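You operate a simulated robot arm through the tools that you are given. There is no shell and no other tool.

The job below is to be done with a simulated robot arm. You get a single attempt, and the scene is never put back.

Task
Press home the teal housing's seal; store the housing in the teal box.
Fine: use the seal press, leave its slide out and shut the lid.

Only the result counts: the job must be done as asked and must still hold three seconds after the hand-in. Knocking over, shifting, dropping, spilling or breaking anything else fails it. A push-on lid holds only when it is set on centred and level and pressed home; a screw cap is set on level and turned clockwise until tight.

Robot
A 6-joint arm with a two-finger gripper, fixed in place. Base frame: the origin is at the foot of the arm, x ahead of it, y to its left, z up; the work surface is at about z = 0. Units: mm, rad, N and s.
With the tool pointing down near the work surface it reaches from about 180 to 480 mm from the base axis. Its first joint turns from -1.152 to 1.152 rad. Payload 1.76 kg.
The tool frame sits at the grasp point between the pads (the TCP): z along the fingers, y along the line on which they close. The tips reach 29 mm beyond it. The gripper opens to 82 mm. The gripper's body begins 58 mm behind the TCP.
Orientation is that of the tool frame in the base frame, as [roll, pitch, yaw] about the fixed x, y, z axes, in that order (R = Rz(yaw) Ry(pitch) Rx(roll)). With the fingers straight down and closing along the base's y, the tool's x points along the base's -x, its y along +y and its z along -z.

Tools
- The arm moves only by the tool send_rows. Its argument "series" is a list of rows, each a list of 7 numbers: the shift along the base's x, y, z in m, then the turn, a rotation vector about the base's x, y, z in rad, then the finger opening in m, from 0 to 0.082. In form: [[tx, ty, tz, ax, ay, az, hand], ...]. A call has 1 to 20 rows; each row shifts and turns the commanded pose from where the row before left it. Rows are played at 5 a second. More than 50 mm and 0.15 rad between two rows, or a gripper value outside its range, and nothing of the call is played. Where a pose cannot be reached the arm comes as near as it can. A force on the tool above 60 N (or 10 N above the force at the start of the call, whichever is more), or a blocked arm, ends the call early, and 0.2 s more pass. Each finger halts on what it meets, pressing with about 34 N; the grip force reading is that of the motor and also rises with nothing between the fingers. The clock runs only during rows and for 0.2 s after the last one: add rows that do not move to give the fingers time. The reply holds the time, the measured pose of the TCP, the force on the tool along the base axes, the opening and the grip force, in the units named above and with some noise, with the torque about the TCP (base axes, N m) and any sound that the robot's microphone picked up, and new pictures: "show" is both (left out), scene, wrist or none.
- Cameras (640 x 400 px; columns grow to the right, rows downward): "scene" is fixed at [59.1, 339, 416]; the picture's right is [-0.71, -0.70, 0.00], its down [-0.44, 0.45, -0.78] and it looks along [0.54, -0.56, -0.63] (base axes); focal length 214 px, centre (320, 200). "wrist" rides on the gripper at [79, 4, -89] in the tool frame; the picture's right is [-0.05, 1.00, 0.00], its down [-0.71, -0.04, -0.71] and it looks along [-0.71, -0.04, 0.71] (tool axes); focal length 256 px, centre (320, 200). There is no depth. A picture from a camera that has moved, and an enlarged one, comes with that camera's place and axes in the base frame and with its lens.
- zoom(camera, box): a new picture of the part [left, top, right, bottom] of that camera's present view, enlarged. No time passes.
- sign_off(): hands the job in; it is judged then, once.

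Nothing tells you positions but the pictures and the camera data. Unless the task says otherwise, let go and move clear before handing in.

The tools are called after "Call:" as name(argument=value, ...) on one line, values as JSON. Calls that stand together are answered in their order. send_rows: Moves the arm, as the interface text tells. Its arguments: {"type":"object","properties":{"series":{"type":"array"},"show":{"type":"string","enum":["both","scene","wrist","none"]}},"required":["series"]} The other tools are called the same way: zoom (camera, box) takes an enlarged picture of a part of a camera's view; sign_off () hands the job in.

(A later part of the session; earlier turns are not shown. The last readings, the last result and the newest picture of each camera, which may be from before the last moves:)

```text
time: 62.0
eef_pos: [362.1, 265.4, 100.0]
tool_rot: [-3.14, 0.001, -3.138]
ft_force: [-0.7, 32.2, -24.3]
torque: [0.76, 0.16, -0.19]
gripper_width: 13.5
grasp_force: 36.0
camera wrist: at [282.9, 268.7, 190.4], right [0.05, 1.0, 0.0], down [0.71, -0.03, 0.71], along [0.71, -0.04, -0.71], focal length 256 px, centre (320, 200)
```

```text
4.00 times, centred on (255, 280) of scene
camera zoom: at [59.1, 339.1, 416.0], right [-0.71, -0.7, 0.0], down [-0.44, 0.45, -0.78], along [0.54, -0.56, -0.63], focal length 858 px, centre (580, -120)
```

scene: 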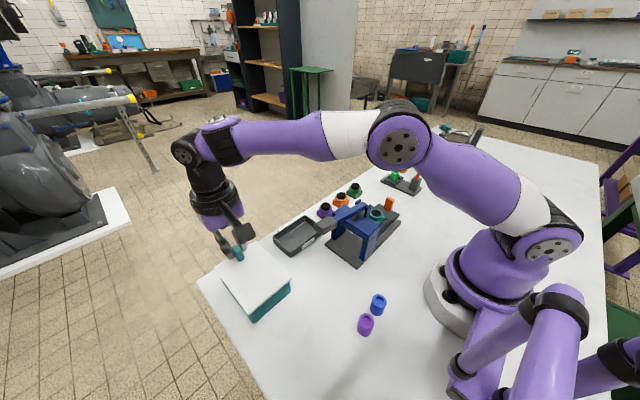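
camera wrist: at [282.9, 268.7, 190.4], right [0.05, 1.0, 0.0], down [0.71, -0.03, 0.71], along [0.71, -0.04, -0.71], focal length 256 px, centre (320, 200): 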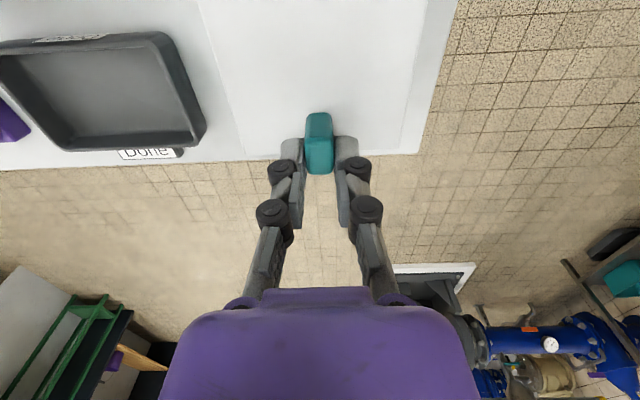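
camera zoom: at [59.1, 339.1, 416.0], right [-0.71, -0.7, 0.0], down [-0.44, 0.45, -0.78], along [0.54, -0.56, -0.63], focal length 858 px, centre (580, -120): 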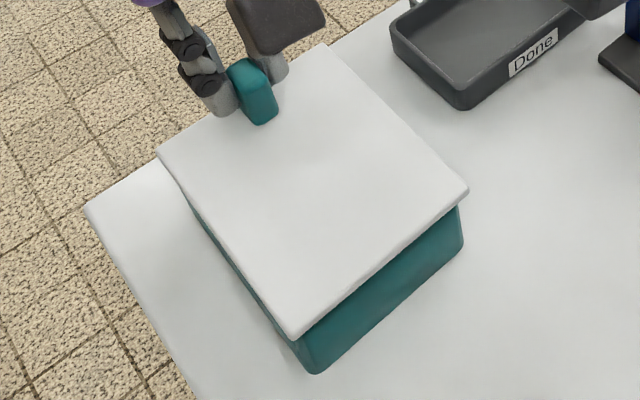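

The lid didn't lift, but comparing pictures it slid a few millimetres toward -x with my hand at almost no force, so it's a sliding lid. I'll re-grip lower with the side load relieved, then slide it toward -x.

Call:
send_rows(series=[[0, 0.001, 0, 0, 0, 0, 0.03], [0, 0, 0, 0, 0, 0, 0.03], [0, 0, -0.007, 0, 0, 0, 0.03], [0, 0, 0, 0, 0, 0, 0.03], [0, 0, 0, 0, 0, 0, 0.005], [0, 0, 0, 0, 0, 0, 0.005], [0, 0, 0, 0, 0, 0, 0.005]], show="wrist")

Call:
zoom(camera="scene", box=[200, 230, 310, 330])

```text
time: 63.6
eef_pos: [362.0, 265.5, 93.2]
tool_rot: [-3.139, 0.0, -3.14]
ft_force: [0.4, 5.8, 4.9]
torque: [0.2, -0.02, -0.04]
gripper_width: 13.4
grasp_force: 36.0
camera wrist: at [283.1, 269.0, 183.9], right [0.05, 1.0, 0.0], down [0.71, -0.03, 0.71], along [0.71, -0.04, -0.71], focal length 256 px, centre (320, 200)
```

wrist: 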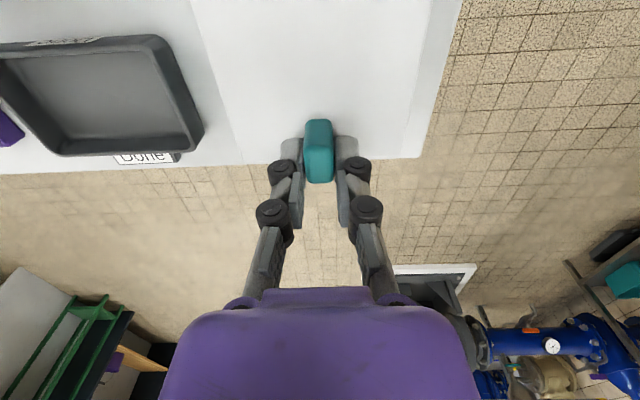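

```text
4.00 times, centred on (255, 280) of scene
camera zoom: at [59.1, 339.0, 416.0], right [-0.71, -0.7, 0.0], down [-0.44, 0.45, -0.78], along [0.54, -0.56, -0.63], focal length 858 px, centre (580, -120)
```

zoom: 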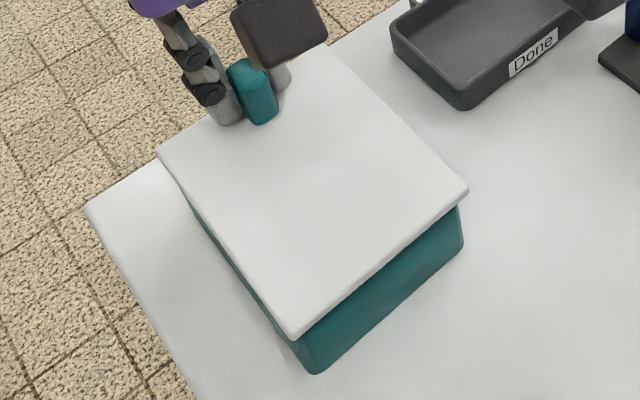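

It's re-gripped with low forces. I'll slide 10 mm toward -x and check.

Call:
send_rows(series=[[-0.005, 0, 0, 0, 0, 0, 0.005], [-0.005, 0, 0, 0, 0, 0, 0.005], [0, 0, 0, 0, 0, 0, 0.005]], show="wrist")

Call:
zoom(camera="scene", box=[200, 230, 310, 330])

```text
time: 64.4
eef_pos: [351.4, 264.8, 93.0]
tool_rot: [-3.14, -0.003, -3.141]
ft_force: [0.0, 11.7, -0.6]
torque: [0.3, -0.14, -0.06]
gripper_width: 13.3
grasp_force: 36.6
camera wrist: at [272.6, 269.0, 183.9], right [0.05, 1.0, 0.0], down [0.71, -0.03, 0.71], along [0.71, -0.04, -0.71], focal length 256 px, centre (320, 200)
```

wrist: 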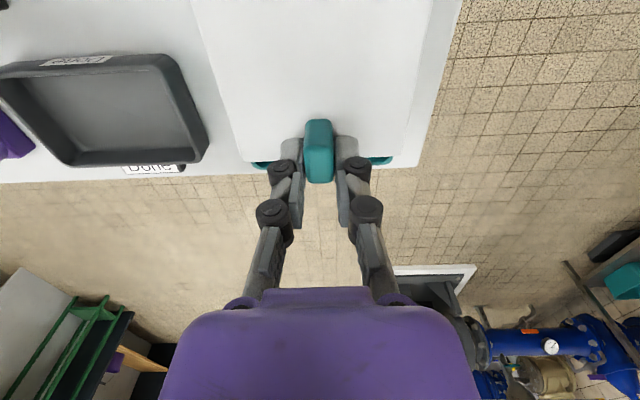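

```text
4.00 times, centred on (255, 280) of scene
camera zoom: at [59.1, 339.0, 416.0], right [-0.71, -0.7, 0.0], down [-0.44, 0.45, -0.78], along [0.54, -0.56, -0.63], focal length 858 px, centre (580, -120)
```

zoom: 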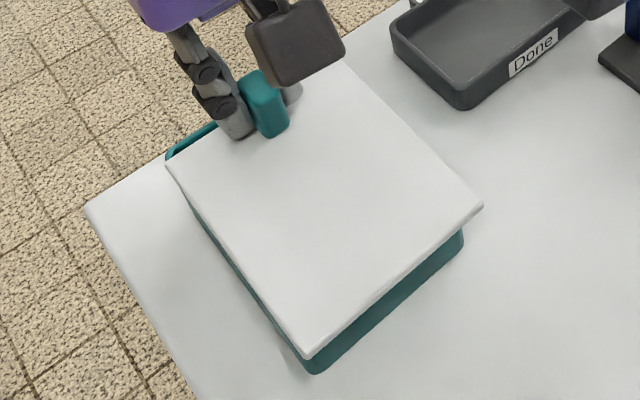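

The lid slides freely toward -x, and the box rim is appearing at the far side. I'll continue sliding it open.

Call:
send_rows(series=[[-0.008, 0.0004, 0, 0, 0, 0, 0.005], [-0.01, 0, 0, 0, 0, 0, 0.005], [-0.01, 0, 0, 0, 0, 0, 0.005], [-0.01, 0, 0, 0, 0, 0, 0.005], [-0.01, 0, 0, 0, 0, 0, 0.005], [0, 0, 0, 0, 0, 0, 0.005]])

Call:
zoom(camera="scene", box=[190, 230, 320, 340])

```text
time: 65.8
eef_pos: [303.4, 264.7, 94.0]
tool_rot: [-3.139, -0.001, -3.139]
ft_force: [0.1, 6.3, 7.6]
torque: [0.17, 0.38, -0.01]
gripper_width: 13.2
grasp_force: 36.0
camera wrist: at [225.0, 269.1, 184.0], right [0.05, 1.0, 0.0], down [0.71, -0.03, 0.71], along [0.71, -0.04, -0.71], focal length 256 px, centre (320, 200)
```

scene: 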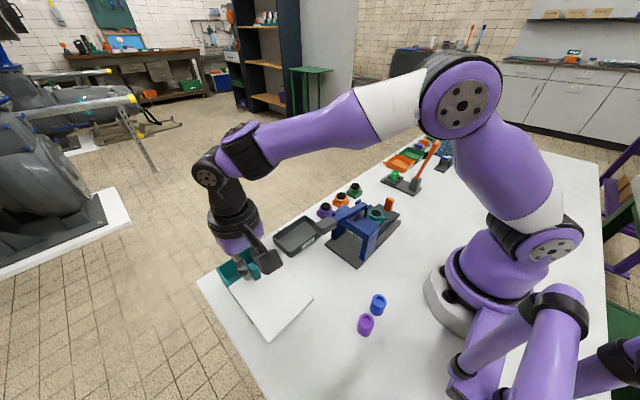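
wrist: 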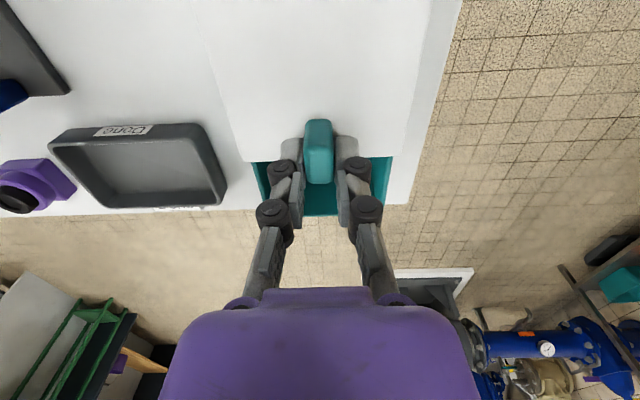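

```text
3.64 times, centred on (255, 285) of scene
camera zoom: at [59.0, 339.0, 416.1], right [-0.71, -0.7, 0.0], down [-0.44, 0.45, -0.78], along [0.54, -0.56, -0.63], focal length 780 px, centre (556, -109)
```

zoom: 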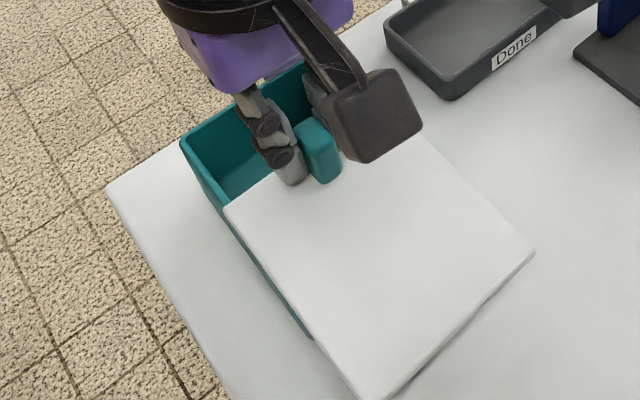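

The box is open about 60 mm now. I'll slide the lid another 30 mm for comfortable room, watching for an end stop.

Call:
send_rows(series=[[-0.01, 0.0002, -0.0002, 0, 0, 0, 0.005], [-0.01, 0, 0, 0, 0, 0, 0.005], [-0.008, 0, 0, 0, 0, 0, 0.005], [0, 0, 0, 0, 0, 0, 0.005]])

Call:
zoom(camera="scene", box=[190, 230, 320, 340])

```text
time: 66.8
eef_pos: [275.7, 265.0, 93.4]
tool_rot: [-3.138, 0.0, -3.142]
ft_force: [0.2, -11.0, 26.4]
torque: [-0.27, -0.08, 0.02]
gripper_width: 13.4
grasp_force: 36.3
camera wrist: at [197.3, 269.4, 183.5], right [0.05, 1.0, 0.0], down [0.71, -0.04, 0.71], along [0.71, -0.04, -0.71], focal length 256 px, centre (320, 200)
```

scene: 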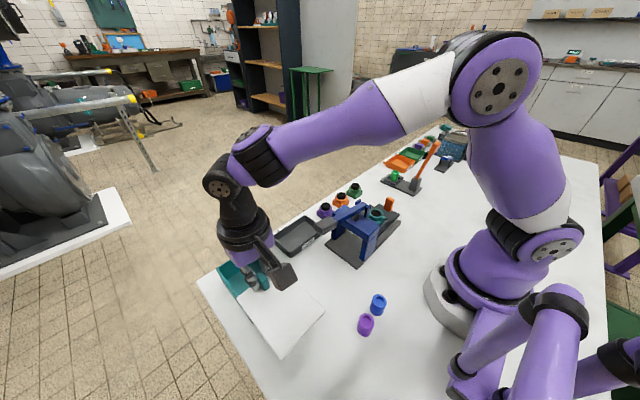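
wrist: 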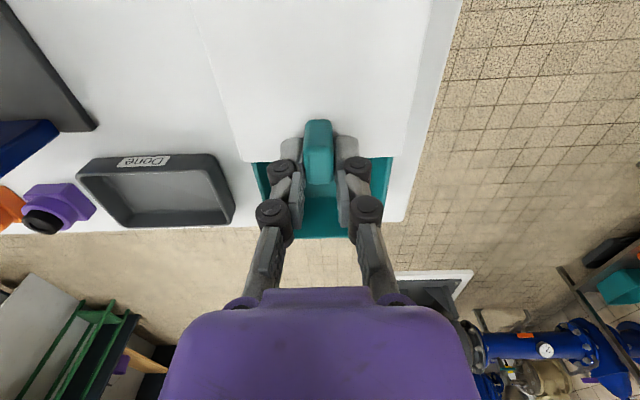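

```text
3.64 times, centred on (255, 285) of scene
camera zoom: at [59.0, 338.9, 416.1], right [-0.71, -0.7, 0.0], down [-0.44, 0.45, -0.78], along [0.54, -0.56, -0.63], focal length 780 px, centre (556, -109)
```

zoom: 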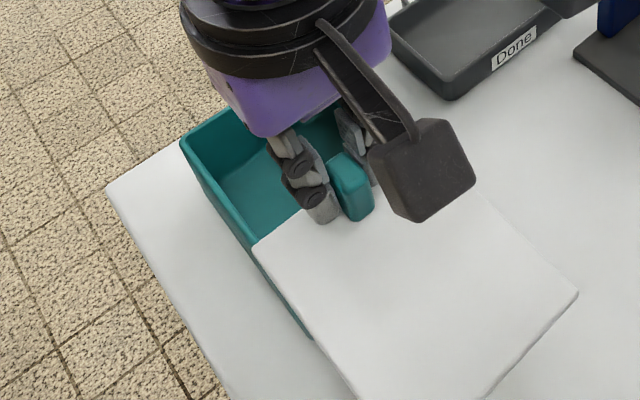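

The lid is open about 90 mm, leaving plenty of room. I'll release the handle, rise, and go back for the housing.

Call:
send_rows(series=[[0, 0, 0.0005, 0, 0, 0, 0.005], [0, 0, 0, 0, 0, 0, 0.03], [0, 0, 0, 0, 0, 0, 0.04], [0, 0, 0.03, 0, 0, 0, 0.04], [0, 0, 0.04, 0, 0, 0, 0.05], [0, 0, 0.04, 0, 0, 0, 0.06], [0, 0, 0, 0, 0, 0, 0.06]])

Call:
zoom(camera="wrist", box=[200, 0, 460, 200])

Call:
zoom(camera="scene", box=[190, 230, 340, 360])

```text
time: 68.4
eef_pos: [275.0, 264.7, 203.0]
tool_rot: [-3.138, 0.0, -3.14]
ft_force: [0.2, 0.4, -0.7]
torque: [0.01, -0.03, -0.03]
gripper_width: 60.1
grasp_force: 0.0
camera wrist: at [196.5, 269.2, 294.1], right [0.05, 1.0, 0.0], down [0.71, -0.03, 0.71], along [0.71, -0.04, -0.71], focal length 256 px, centre (320, 200)
```

scene: 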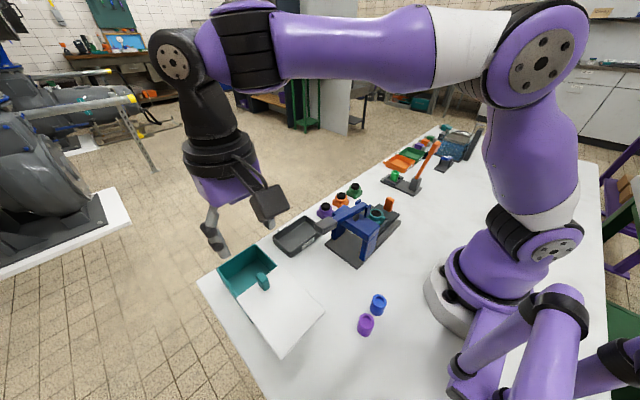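
wrist: 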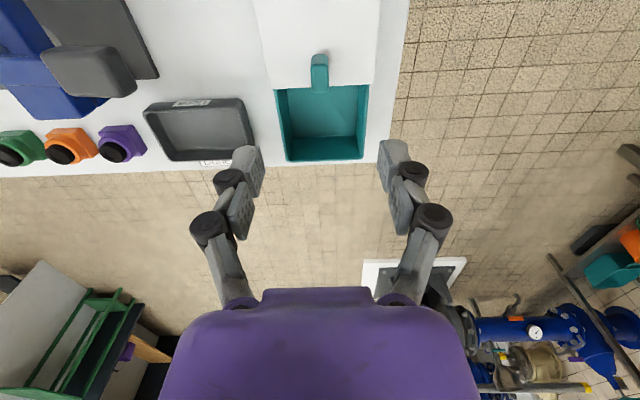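

```text
2.00 times, centred on (330, 100) of wrist
camera zoom: at [196.5, 269.2, 294.1], right [0.05, 1.0, 0.0], down [0.71, -0.03, 0.71], along [0.71, -0.04, -0.71], focal length 512 px, centre (300, 400)
```

zoom: 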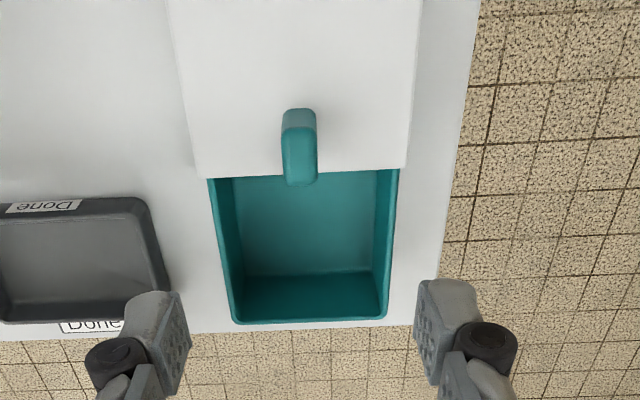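

```text
3.08 times, centred on (265, 295) of scene
camera zoom: at [59.1, 339.0, 416.0], right [-0.71, -0.7, 0.0], down [-0.44, 0.45, -0.78], along [0.54, -0.56, -0.63], focal length 660 px, centre (489, -92)
```

zoom: 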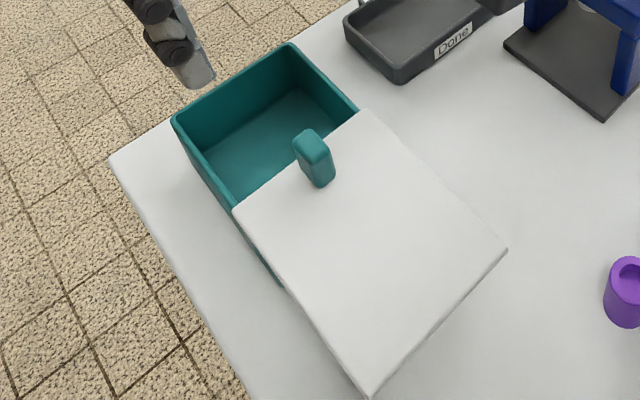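

The lid stays open on its own. The knuckles stick out wide and the box is only about 80 mm inside, so I want more opening along x. I'll re-grip the handle and slide the lid a bit further.

Call:
send_rows(series=[[0, 0, -0.03, 0, 0, 0, 0.04], [0, 0, -0.04, 0, 0, 0, 0.04], [0, 0, -0.03, 0, 0, 0, 0.04], [0, 0, -0.009, 0, 0, 0, 0.04], [0, 0, 0, 0, 0, 0, 0.02], [0, 0, 0, 0, 0, 0, 0.005], [0, 0, 0, 0, 0, 0, 0.005], [-0.005, 0, 0, 0, 0, 0, 0.005], [-0.005, 0, 0, 0, 0, 0, 0.005], [0, 0, 0, 0, 0, 0, 0.005]])

Call:
zoom(camera="scene", box=[190, 230, 340, 360])

```text
time: 70.6
eef_pos: [266.2, 264.9, 93.4]
tool_rot: [-3.135, -0.001, -3.141]
ft_force: [0.6, -15.4, -1.6]
torque: [-0.43, -0.46, 0.02]
gripper_width: 13.3
grasp_force: 36.5
camera wrist: at [186.6, 269.6, 185.0], right [0.05, 1.0, 0.0], down [0.71, -0.03, 0.71], along [0.7, -0.04, -0.71], focal length 256 px, centre (320, 200)
```

scene: 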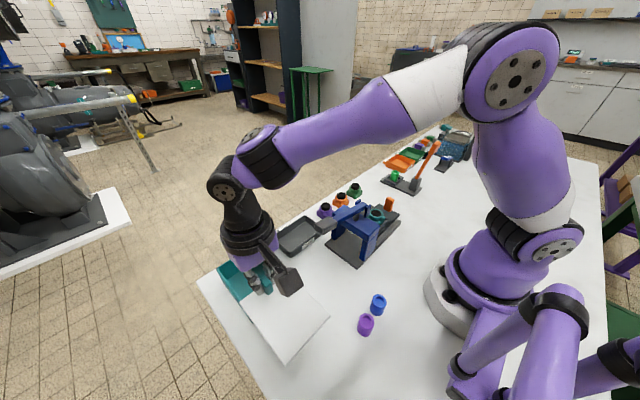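
wrist: 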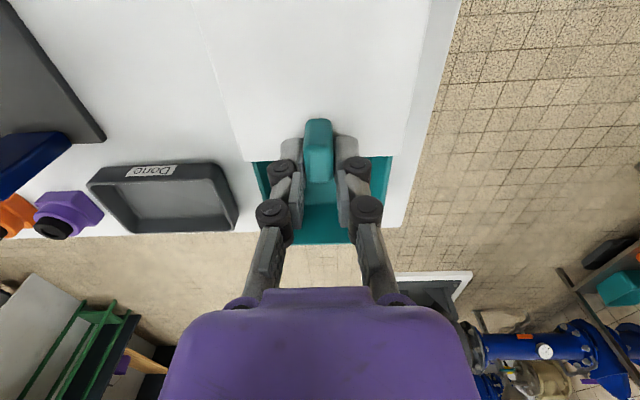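

```text
3.08 times, centred on (265, 295) of scene
camera zoom: at [59.1, 339.0, 416.0], right [-0.71, -0.7, 0.0], down [-0.44, 0.45, -0.78], along [0.54, -0.56, -0.63], focal length 660 px, centre (489, -92)
```

zoom: 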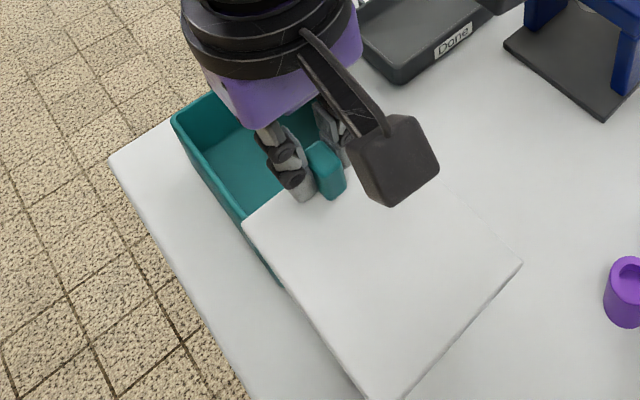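

It still slides freely, so I'll go another 10 mm in small steps.

Call:
send_rows(series=[[-0.004, -0.0004, 0, 0, 0, 0, 0.005], [-0.003, 0, 0, 0, 0, 0, 0.005], [-0.003, 0, 0, 0, 0, 0, 0.005], [0, 0, 0, 0, 0, 0, 0.005]])

Call:
zoom(camera="scene", box=[190, 230, 340, 360])

```text
time: 71.6
eef_pos: [257.2, 264.9, 96.1]
tool_rot: [-3.14, 0.004, 3.138]
ft_force: [25.0, -20.0, 1.5]
torque: [-0.55, -0.76, 0.12]
gripper_width: 13.3
grasp_force: 35.4
camera wrist: at [177.5, 269.5, 185.8], right [0.06, 1.0, 0.0], down [0.7, -0.04, 0.71], along [0.71, -0.04, -0.7], focal length 256 px, centre (320, 200)
```

scene: 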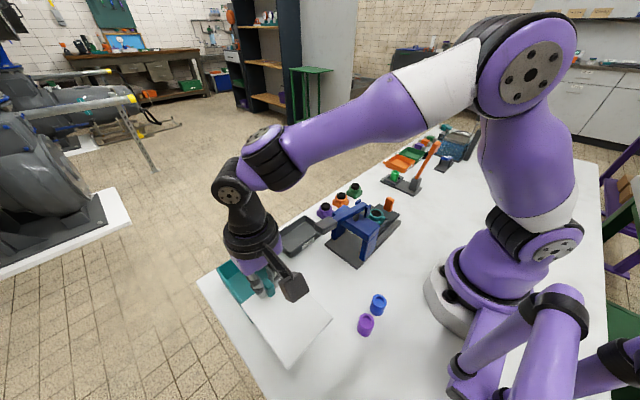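
wrist: 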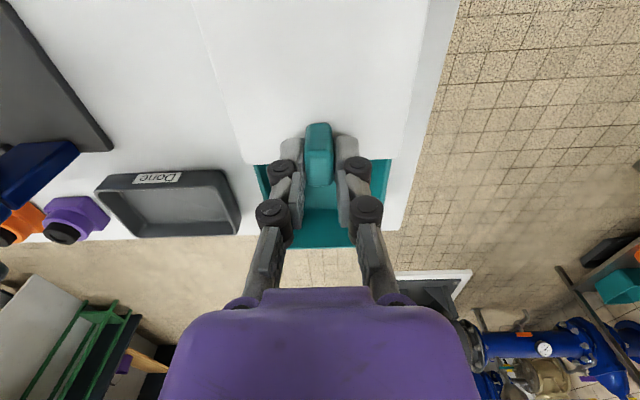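

```text
3.08 times, centred on (265, 295) of scene
camera zoom: at [59.1, 339.0, 416.0], right [-0.71, -0.7, 0.0], down [-0.44, 0.45, -0.78], along [0.54, -0.56, -0.63], focal length 660 px, centre (489, -92)
```

zoom: 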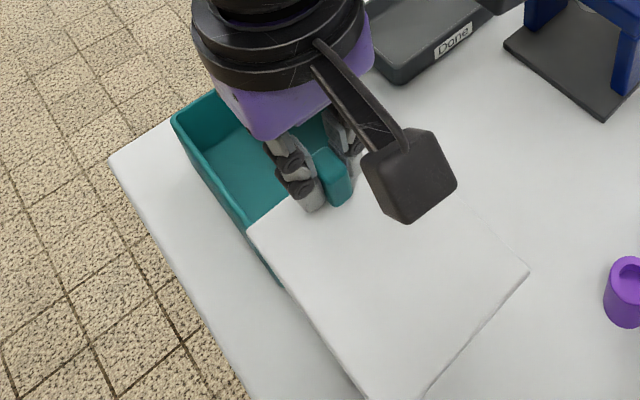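

The lid reached its open stop, with an opening of roughly 97 mm. I'll release, rise and return to the housing in the nest.

Call:
send_rows(series=[[0.0012, 0.0004, 0, 0, 0, 0, 0.005], [0, 0, 0, 0, 0, 0, 0.03], [0, 0, 0, 0, 0, 0, 0.04], [0, 0, 0.03, 0, 0, 0, 0.04], [0, 0, 0.04, 0, 0, 0, 0.05], [0, 0, 0.04, 0, 0, 0, 0.06], [-0.002, -0.0395, 0, 0, 0, 0, 0.06], [-0.002, -0.0395, 0, 0, 0, 0, 0.06], [-0.002, -0.0395, 0, 0, 0, 0, 0.06], [-0.002, -0.0395, 0, 0, 0, 0, 0.06], [-0.002, -0.0395, 0, 0, 0, 0, 0.06], [-0.002, -0.0395, 0, 0, 0, 0, 0.06], [-0.002, -0.0395, 0, 0, 0, 0, 0.06], [-0.002, -0.0395, 0, 0, 0, 0, 0.06], [0, 0, 0, 0, 0, 0, 0.06]])

Call:
zoom(camera="wrist", box=[220, 0, 400, 140])

Call:
zoom(camera="scene", box=[190, 230, 340, 360])

```text
time: 74.8
eef_pos: [241.7, -50.2, 204.1]
tool_rot: [-3.136, 0.002, -3.14]
ft_force: [0.8, -0.3, 0.2]
torque: [-0.01, -0.02, 0.01]
gripper_width: 60.0
grasp_force: 0.0
camera wrist: at [162.2, -46.0, 294.6], right [0.05, 1.0, 0.0], down [0.71, -0.03, 0.71], along [0.71, -0.04, -0.71], focal length 256 px, centre (320, 200)
```

scene: 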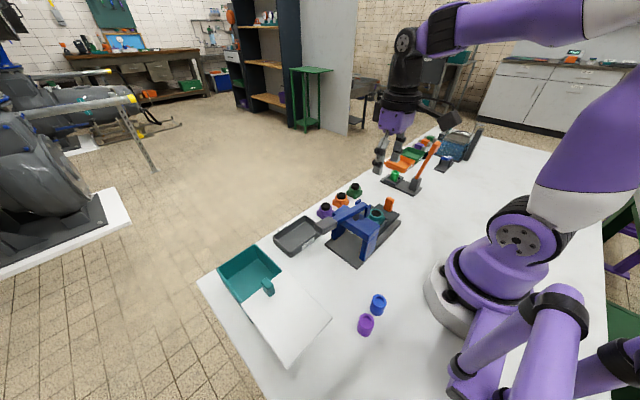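
wrist: 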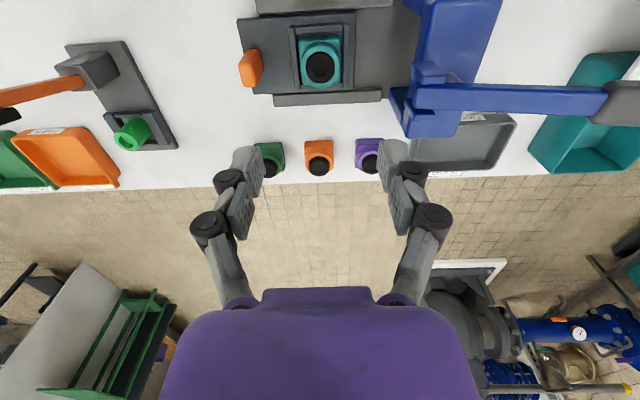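

```text
2.86 times, centred on (310, 70) of wrist
camera zoom: at [162.2, -46.0, 294.6], right [0.05, 1.0, 0.0], down [0.71, -0.03, 0.71], along [0.71, -0.04, -0.71], focal length 731 px, centre (349, 571)
```

zoom: 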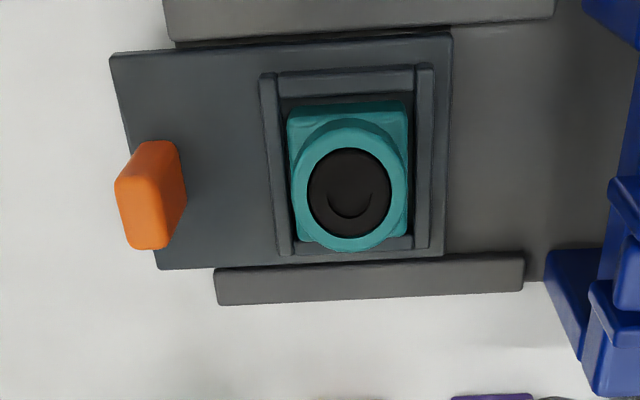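

```text
3.08 times, centred on (265, 295) of scene
camera zoom: at [59.1, 339.0, 416.0], right [-0.71, -0.7, 0.0], down [-0.44, 0.45, -0.78], along [0.54, -0.56, -0.63], focal length 660 px, centre (489, -92)
```

zoom: 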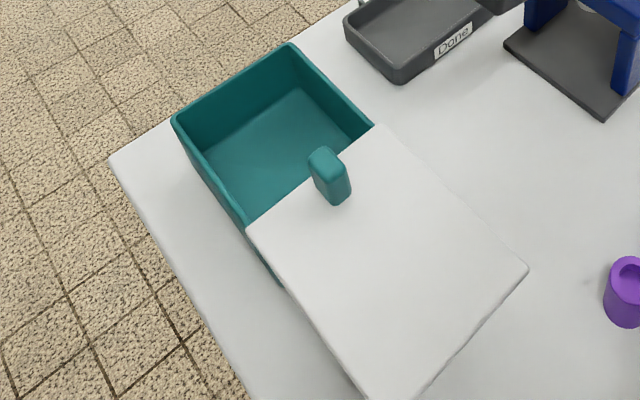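

The housing is centred at about (241.4,-50.4), right under the TCP. I'll descend over it and grip.

Call:
send_rows(series=[[0, 0, -0.045, 0, 0, 0, 0.06], [0, 0, -0.045, 0, 0, 0, 0.06], [0, 0, -0.035, 0, 0, 0, 0.06], [0, 0, -0.015, 0, 0, 0, 0.06], [0, 0, -0.006, 0, 0, 0, 0.06], [0, 0, 0, 0, 0, 0, 0.06]])

Call:
zoom(camera="wrist", box=[220, 60, 420, 200])

```text
time: 76.2
eef_pos: [243.1, -50.2, 58.3]
tool_rot: [-3.137, 0.0, -3.139]
ft_force: [0.4, 0.4, 0.6]
torque: [-0.04, -0.02, 0.0]
gripper_width: 59.9
grasp_force: 0.1
camera wrist: at [162.6, -45.8, 148.9], right [0.05, 1.0, 0.0], down [0.71, -0.03, 0.71], along [0.71, -0.04, -0.71], focal length 256 px, centre (320, 200)
```

scene: 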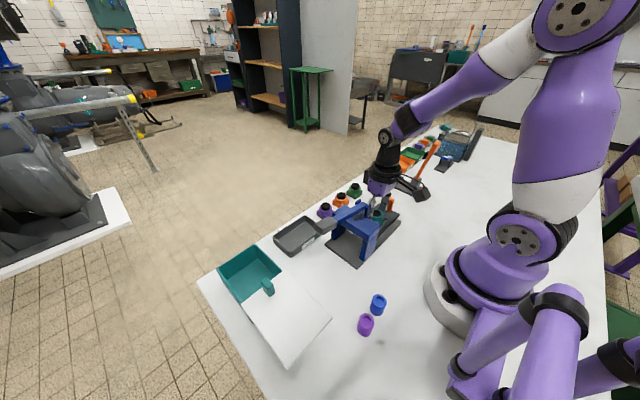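
wrist: 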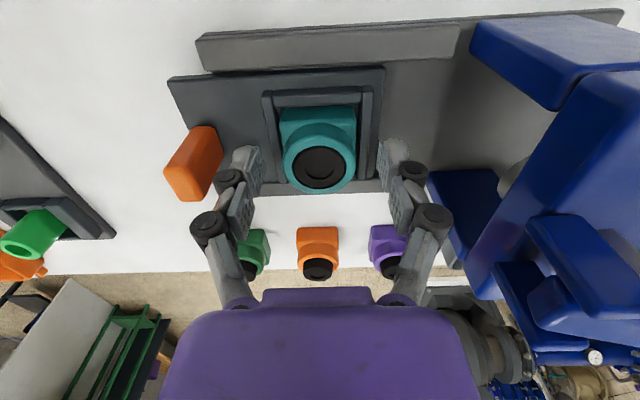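

```text
2.86 times, centred on (320, 130) of wrist
camera zoom: at [162.6, -45.8, 148.9], right [0.05, 1.0, 0.0], down [0.71, -0.03, 0.71], along [0.71, -0.04, -0.71], focal length 731 px, centre (320, 400)
```

zoom: 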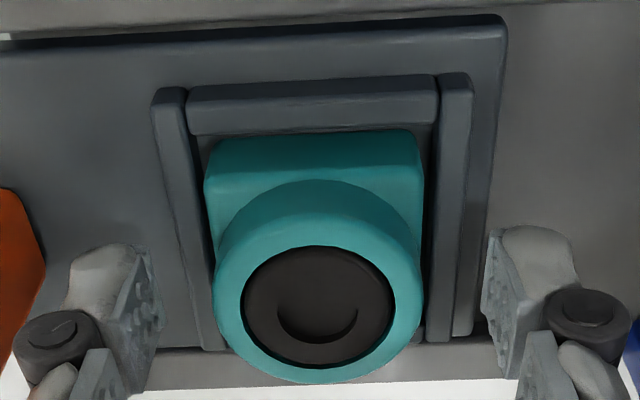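

The fingers straddle the housing well. I'll lower 1.5 mm to the earlier grip height, close, and lift straight up.

Call:
send_rows(series=[[0, 0, -0.0013, 0, 0, 0, 0.06], [0, 0, 0, 0, 0, 0, 0.045], [0, 0, 0, 0, 0, 0, 0.03], [0, 0, 0, 0, 0, 0, 0.03], [0, 0, 0, 0, 0, 0, 0.03]], show="wrist")

Call:
zoom(camera="wrist", box=[220, 60, 420, 200])

```text
time: 77.4
eef_pos: [242.0, -49.6, 58.4]
tool_rot: [-3.138, -0.001, -3.14]
ft_force: [0.4, -0.3, 4.9]
torque: [-0.06, 0.01, -0.01]
gripper_width: 37.5
grasp_force: 33.7
camera wrist: at [162.4, -45.7, 147.9], right [0.05, 1.0, 0.0], down [0.71, -0.03, 0.71], along [0.71, -0.04, -0.71], focal length 256 px, centre (320, 200)
```

wrist: 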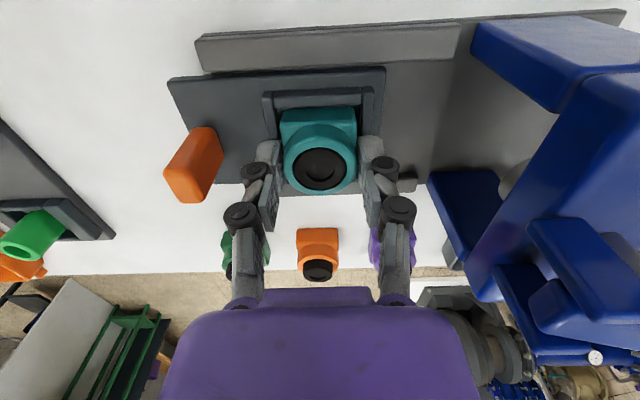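

```text
2.86 times, centred on (320, 130) of wrist
camera zoom: at [162.4, -45.7, 147.9], right [0.05, 1.0, 0.0], down [0.71, -0.03, 0.71], along [0.71, -0.04, -0.71], focal length 731 px, centre (320, 400)
```

zoom: 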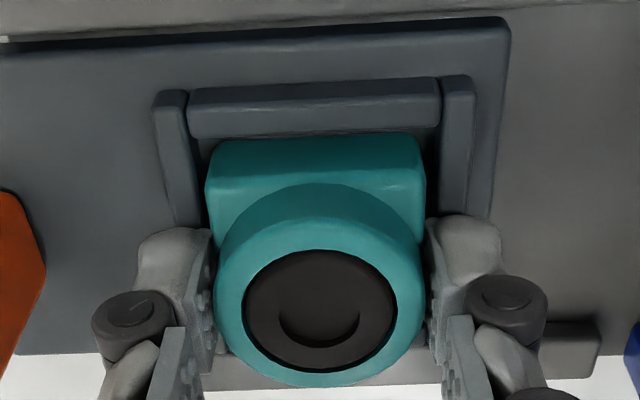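

The housing is gripped. I'll lift it clear, then carry it to the box while turning the tool 90° so the fingers line up with the long opening.

Call:
send_rows(series=[[0, 0, 0.01, 0, 0, 0, 0.03], [0, 0, 0.02, 0, 0, 0, 0.03], [0, 0, 0.04, 0, 0, 0, 0.03], [0, 0, 0.045, 0, 0, 0, 0.03], [0, 0, 0.035, 0, 0, 0, 0.03], [0.0073, 0.0286, 0, 0, 0, 0.1428, 0.03], [0.0073, 0.0286, 0, 0, 0, 0.1428, 0.03], [0.0073, 0.0286, 0, 0, 0, 0.1428, 0.03], [0.0073, 0.0286, 0, 0, 0, 0.1428, 0.03], [0.0073, 0.0286, 0, 0, 0, 0.1428, 0.03], [0.0073, 0.0286, 0, 0, 0, 0.1428, 0.03], [0.0073, 0.0286, 0, 0, 0, 0.1428, 0.03], [0.0073, 0.0286, 0, 0, 0, 0.1428, 0.03], [0.0073, 0.0286, 0, 0, 0, 0.1428, 0.03], [0.0073, 0.0286, 0, 0, 0, 0.1428, 0.03], [0.0075, 0.0286, 0, 0, 0, 0.1428, 0.03], [0, 0, 0, 0, 0, 0, 0.03]])

Call:
zoom(camera="wrist", box=[180, 0, 460, 180])

Call:
zoom(camera="scene", box=[180, 180, 340, 340])

```text
time: 81.0
eef_pos: [321.4, 263.3, 207.2]
tool_rot: [-3.139, 0.0, -1.568]
ft_force: [-0.6, 0.6, -0.6]
torque: [0.02, 0.03, -0.01]
gripper_width: 37.6
grasp_force: 33.6
camera wrist: at [317.6, 183.8, 297.6], right [-1.0, 0.05, 0.0], down [0.03, 0.71, 0.71], along [0.04, 0.71, -0.71], focal length 256 px, centre (320, 200)
```

scene: 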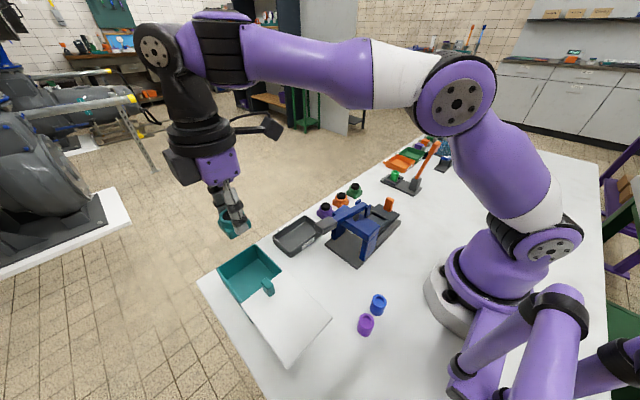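
wrist: 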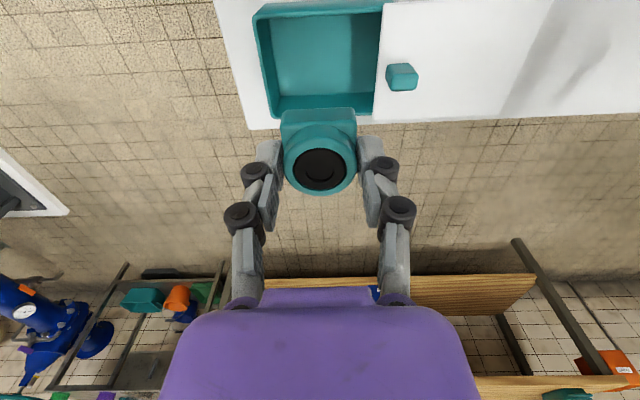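

```text
2.22 times, centred on (320, 90) of wrist
camera zoom: at [317.6, 183.8, 297.6], right [-1.0, 0.05, 0.0], down [0.03, 0.71, 0.71], along [0.04, 0.71, -0.71], focal length 569 px, centre (320, 444)
```

zoom: 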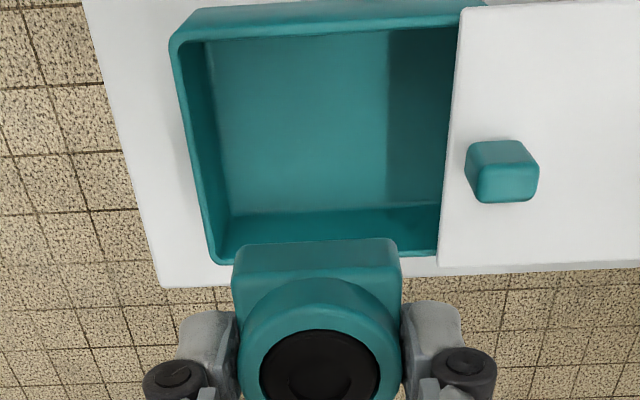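

```text
2.50 times, centred on (260, 260) of scene
camera zoom: at [59.1, 339.0, 416.0], right [-0.71, -0.7, 0.0], down [-0.44, 0.45, -0.78], along [0.54, -0.56, -0.63], focal length 536 px, centre (470, 50)
```

zoom: 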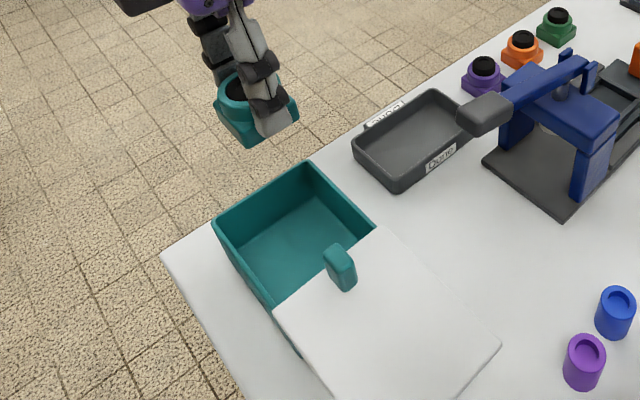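

The opening runs from x≈274 (lid edge) to x≈370 (far wall) and y≈223 to 306, so its centre is near (322,265), right below the housing. I'll lower to just above the rim and check.

Call:
send_rows(series=[[0, 0.0005, -0.04, 0, 0, 0, 0.03], [0, 0, -0.035, 0, 0, 0, 0.03], [0, 0, -0.02, 0, 0, 0, 0.03], [0, 0, 0, 0, 0, 0, 0.03]])

Call:
zoom(camera="wrist", box=[180, 60, 460, 240])

Call:
zoom(camera="scene", box=[190, 210, 320, 320])

```text
time: 82.0
eef_pos: [321.2, 263.1, 112.6]
tool_rot: [-3.139, 0.0, -1.569]
ft_force: [0.3, 0.3, -1.6]
torque: [0.01, 0.01, -0.01]
gripper_width: 37.0
grasp_force: 33.9
camera wrist: at [317.9, 183.8, 202.3], right [-1.0, 0.05, 0.0], down [0.04, 0.71, 0.71], along [0.04, 0.71, -0.71], focal length 256 px, centre (320, 200)
```

scene: 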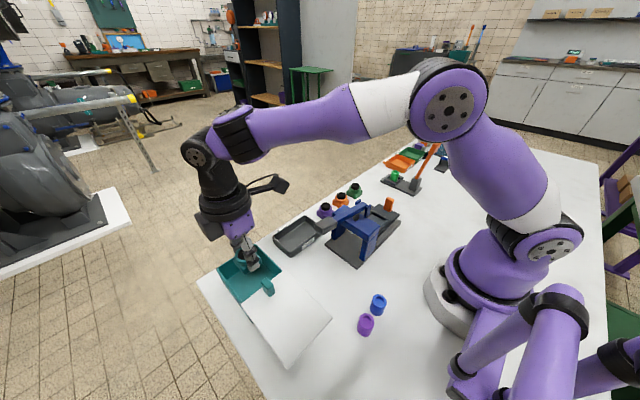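
wrist: 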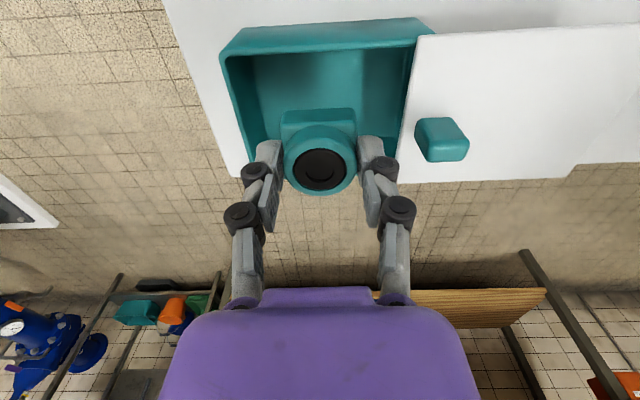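

```text
2.22 times, centred on (320, 150) of wrist
camera zoom: at [317.9, 183.8, 202.3], right [-1.0, 0.05, 0.0], down [0.04, 0.71, 0.71], along [0.04, 0.71, -0.71], focal length 569 px, centre (320, 311)
```

zoom: 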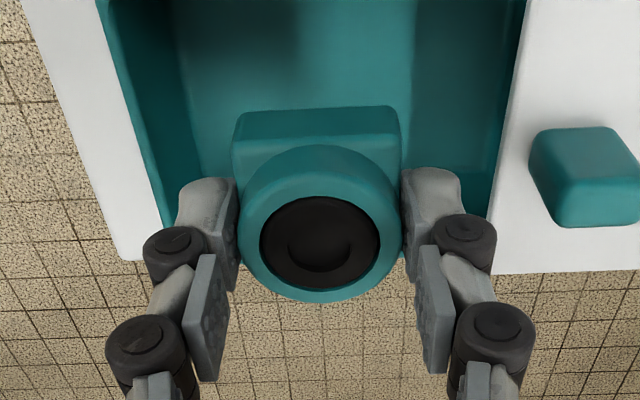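

```text
3.64 times, centred on (255, 265) of scene
camera zoom: at [59.1, 339.0, 416.0], right [-0.71, -0.7, 0.0], down [-0.44, 0.45, -0.78], along [0.54, -0.56, -0.63], focal length 780 px, centre (556, -36)
```

zoom: 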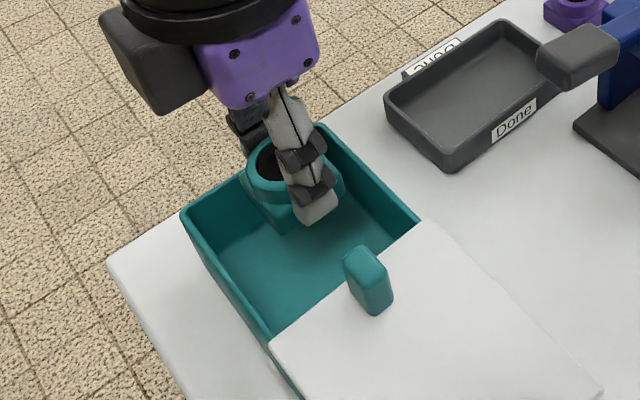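

Alignment is good, with about 8 mm clearance on either side of the knuckles. I'll lower the housing into the box.

Call:
send_rows(series=[[0, 0.0005, -0.02, 0, 0, 0, 0.03], [0, 0, -0.02, 0, 0, 0, 0.03], [0, 0, -0.012, 0, 0, 0, 0.03], [0, 0, 0, 0, 0, 0, 0.03]])

Call:
zoom(camera="wrist", box=[180, 60, 460, 240])

Call:
zoom(camera="scene", box=[190, 210, 320, 320])

```text
time: 83.0
eef_pos: [321.3, 265.2, 59.1]
tool_rot: [-3.14, 0.001, -1.569]
ft_force: [-0.2, -0.4, -1.1]
torque: [0.03, 0.01, 0.0]
gripper_width: 37.2
grasp_force: 34.4
camera wrist: at [317.7, 185.3, 149.9], right [-1.0, 0.05, 0.0], down [0.04, 0.71, 0.71], along [0.04, 0.71, -0.71], focal length 256 px, centre (320, 200)
```

scene: 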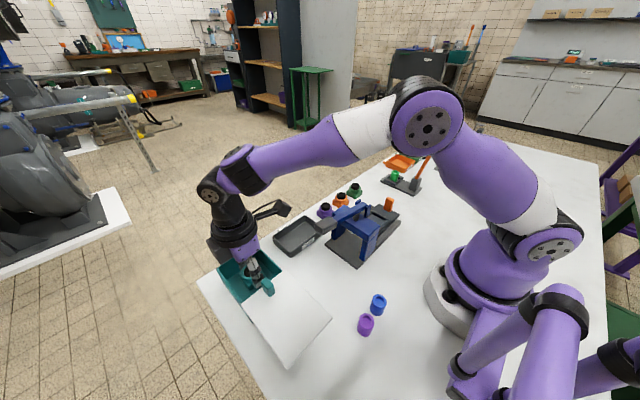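
wrist: 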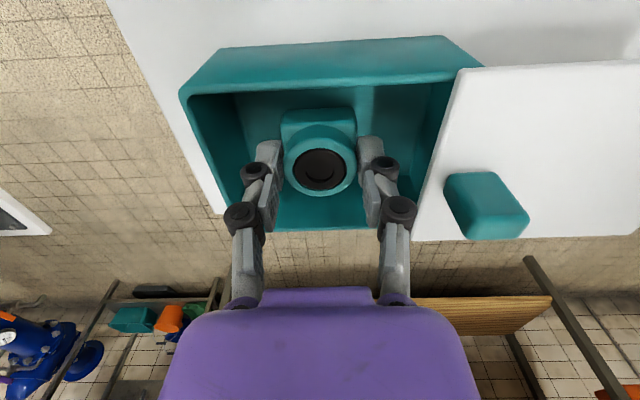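

```text
2.22 times, centred on (320, 150) of wrist
camera zoom: at [317.7, 185.3, 149.9], right [-1.0, 0.05, 0.0], down [0.04, 0.71, 0.71], along [0.04, 0.71, -0.71], focal length 569 px, centre (320, 311)
```

zoom: 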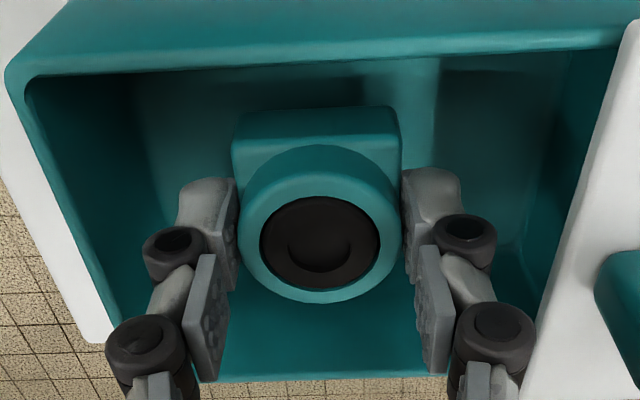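

```text
3.64 times, centred on (255, 265) of scene
camera zoom: at [59.1, 339.0, 416.0], right [-0.71, -0.7, 0.0], down [-0.44, 0.45, -0.78], along [0.54, -0.56, -0.63], focal length 780 px, centre (556, -36)
```

zoom: 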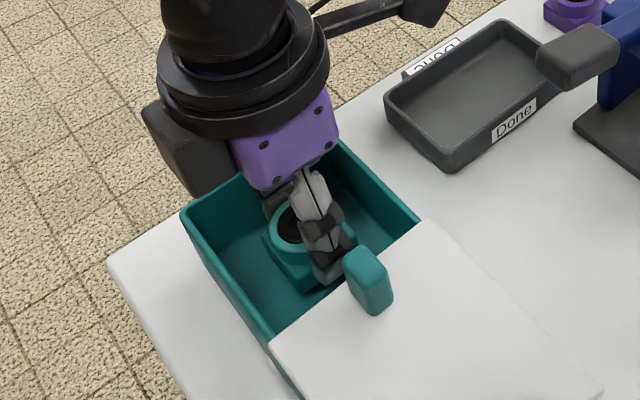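

Clearances look fine, with the lid edge about 10 mm away from the knuckle. I'll lower the last stretch and feel for the floor.

Call:
send_rows(series=[[0.0005, 0, -0.008, 0, 0, 0, 0.03], [0, 0, -0.004, 0, 0, 0, 0.03], [0, 0, -0.002, 0, 0, 0, 0.03], [0, 0, 0, 0, 0, 0, 0.03]], show="none")

```text
time: 84.0
eef_pos: [322.2, 265.4, 46.3]
tool_rot: [-3.138, -0.002, -1.569]
ft_force: [0.2, 0.2, -1.4]
torque: [-0.03, 0.0, -0.01]
gripper_width: 37.4
grasp_force: 34.4
```

There's no contact yet at TCP z≈46, so I'll step down by 1 mm at a time.

Call:
send_rows(series=[[0, 0, -0.001, 0, 0, 0, 0.03], [0, 0, -0.001, 0, 0, 0, 0.03], [0, 0, -0.001, 0, 0, 0, 0.03], [0, 0, 0, 0, 0, 0, 0.03]], show="none")

```text
time: 85.0
eef_pos: [321.7, 265.8, 43.7]
tool_rot: [-3.137, 0.001, -1.57]
ft_force: [-1.3, -1.6, 4.3]
torque: [0.03, -0.01, 0.01]
gripper_width: 37.7
grasp_force: 33.9
```

A first touch of 4 N is showing, so I'll go 0.6 mm further to confirm the floor.

Call:
send_rows(series=[[0, 0, -0.0006, 0, 0, 0, 0.03], [0, 0, 0, 0, 0, 0, 0.03]])

Call:
zoom(camera="wrist", box=[180, 60, 460, 240])

Call:
zoom(camera="scene", box=[190, 210, 320, 320])

```text
time: 85.6
eef_pos: [322.6, 264.1, 42.8]
tool_rot: [-3.138, 0.0, -1.568]
ft_force: [-3.9, -2.5, 19.6]
torque: [-0.13, 0.23, 0.02]
gripper_width: 37.5
grasp_force: 34.1
camera wrist: at [318.0, 185.6, 133.7], right [-1.0, 0.05, 0.0], down [0.03, 0.71, 0.71], along [0.04, 0.71, -0.71], focal length 256 px, centre (320, 200)
```

scene: 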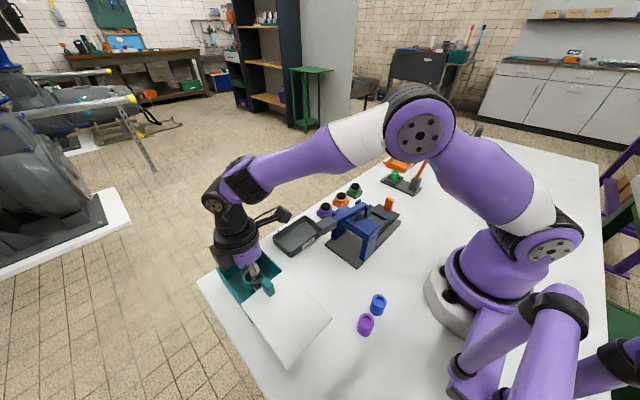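
wrist: 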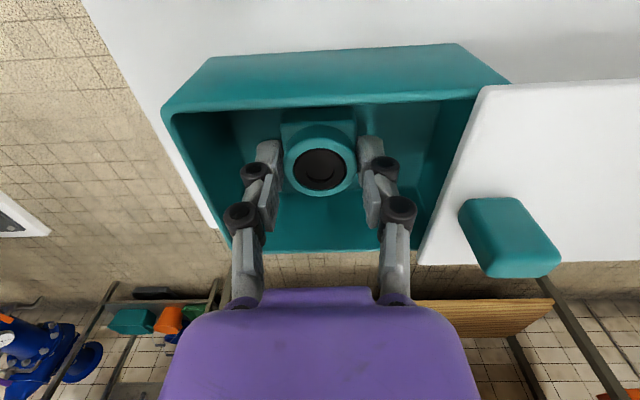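

```text
2.22 times, centred on (320, 150) of wrist
camera zoom: at [318.0, 185.6, 133.7], right [-1.0, 0.05, 0.0], down [0.03, 0.71, 0.71], along [0.04, 0.71, -0.71], focal length 569 px, centre (320, 311)
```

zoom: 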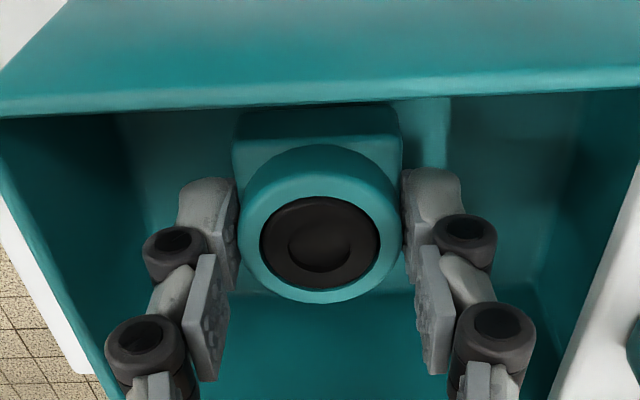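

```text
3.64 times, centred on (255, 265) of scene
camera zoom: at [59.0, 339.0, 416.1], right [-0.71, -0.7, 0.0], down [-0.44, 0.45, -0.78], along [0.54, -0.56, -0.63], focal length 780 px, centre (556, -36)
```

zoom: 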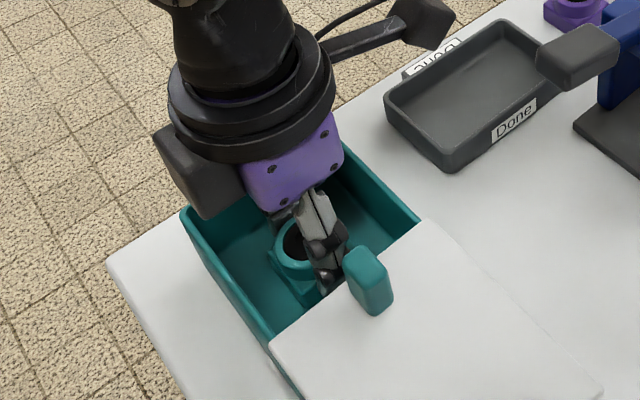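

The housing is resting on the box floor, confirmed by about 20 N. I'll relax, open only to 45 mm to keep the knuckles off the walls, and lift straight out.

Call:
send_rows(series=[[0, 0, 0.0006, 0, 0, 0, 0.03], [0, 0, 0, 0, 0, 0, 0.041], [0, 0, 0, 0, 0, 0, 0.045], [0, 0, 0, 0, 0, 0, 0.045], [0, 0, 0.01, 0, 0, 0, 0.045], [0, 0, 0.03, 0, 0, 0, 0.045], [0, 0, 0.04, 0, 0, 0, 0.045], [0, 0, 0.04, 0, 0, 0, 0.045], [0, 0, 0, 0, 0, 0, 0.045]])

Call:
zoom(camera="wrist", box=[180, 0, 460, 180])

Call:
zoom(camera="scene", box=[190, 230, 340, 360])

```text
time: 87.6
eef_pos: [321.4, 264.3, 163.9]
tool_rot: [-3.142, -0.001, -1.572]
ft_force: [0.0, -0.5, 0.9]
torque: [0.01, -0.01, -0.02]
gripper_width: 44.8
grasp_force: 0.0
camera wrist: at [317.5, 184.8, 254.4], right [-1.0, 0.05, 0.0], down [0.04, 0.71, 0.71], along [0.04, 0.71, -0.71], focal length 256 px, centre (320, 200)
```

scene: 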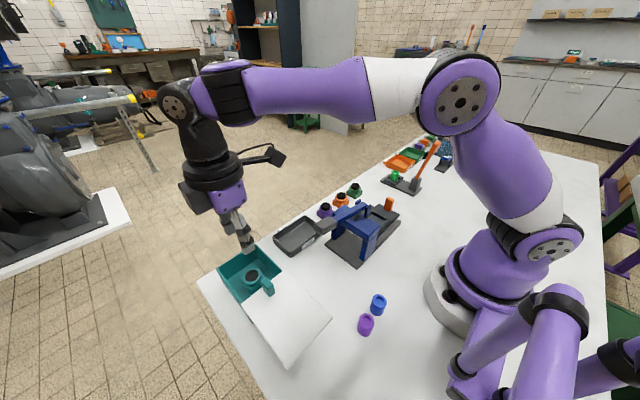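
wrist: 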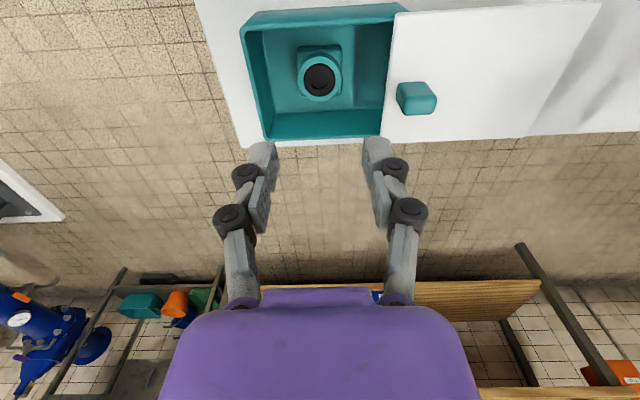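

```text
2.22 times, centred on (320, 90) of wrist
camera zoom: at [317.5, 184.8, 254.4], right [-1.0, 0.05, 0.0], down [0.04, 0.71, 0.71], along [0.04, 0.71, -0.71], focal length 569 px, centre (320, 444)
```

zoom: 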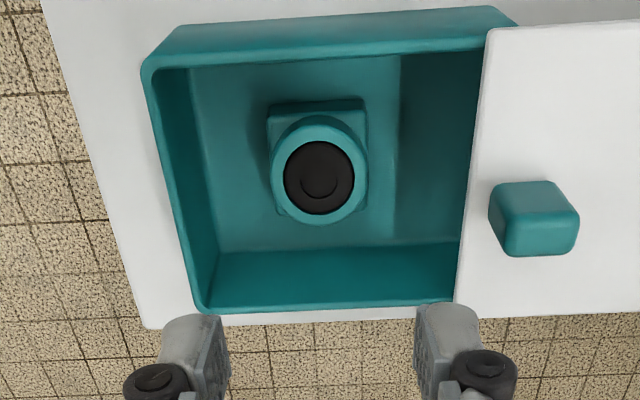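

```text
3.08 times, centred on (265, 295) of scene
camera zoom: at [59.1, 339.0, 416.0], right [-0.71, -0.7, 0.0], down [-0.44, 0.45, -0.78], along [0.54, -0.56, -0.63], focal length 660 px, centre (489, -92)
```

zoom: 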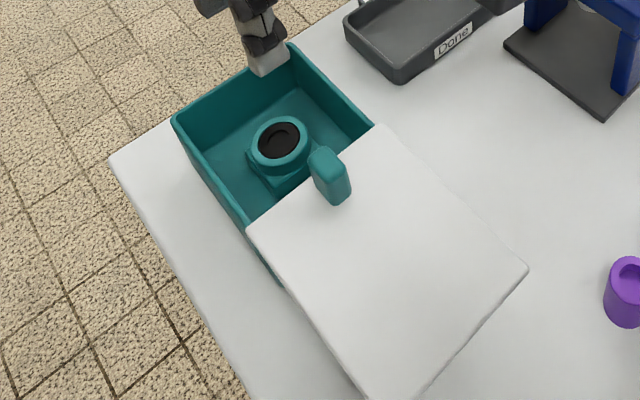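

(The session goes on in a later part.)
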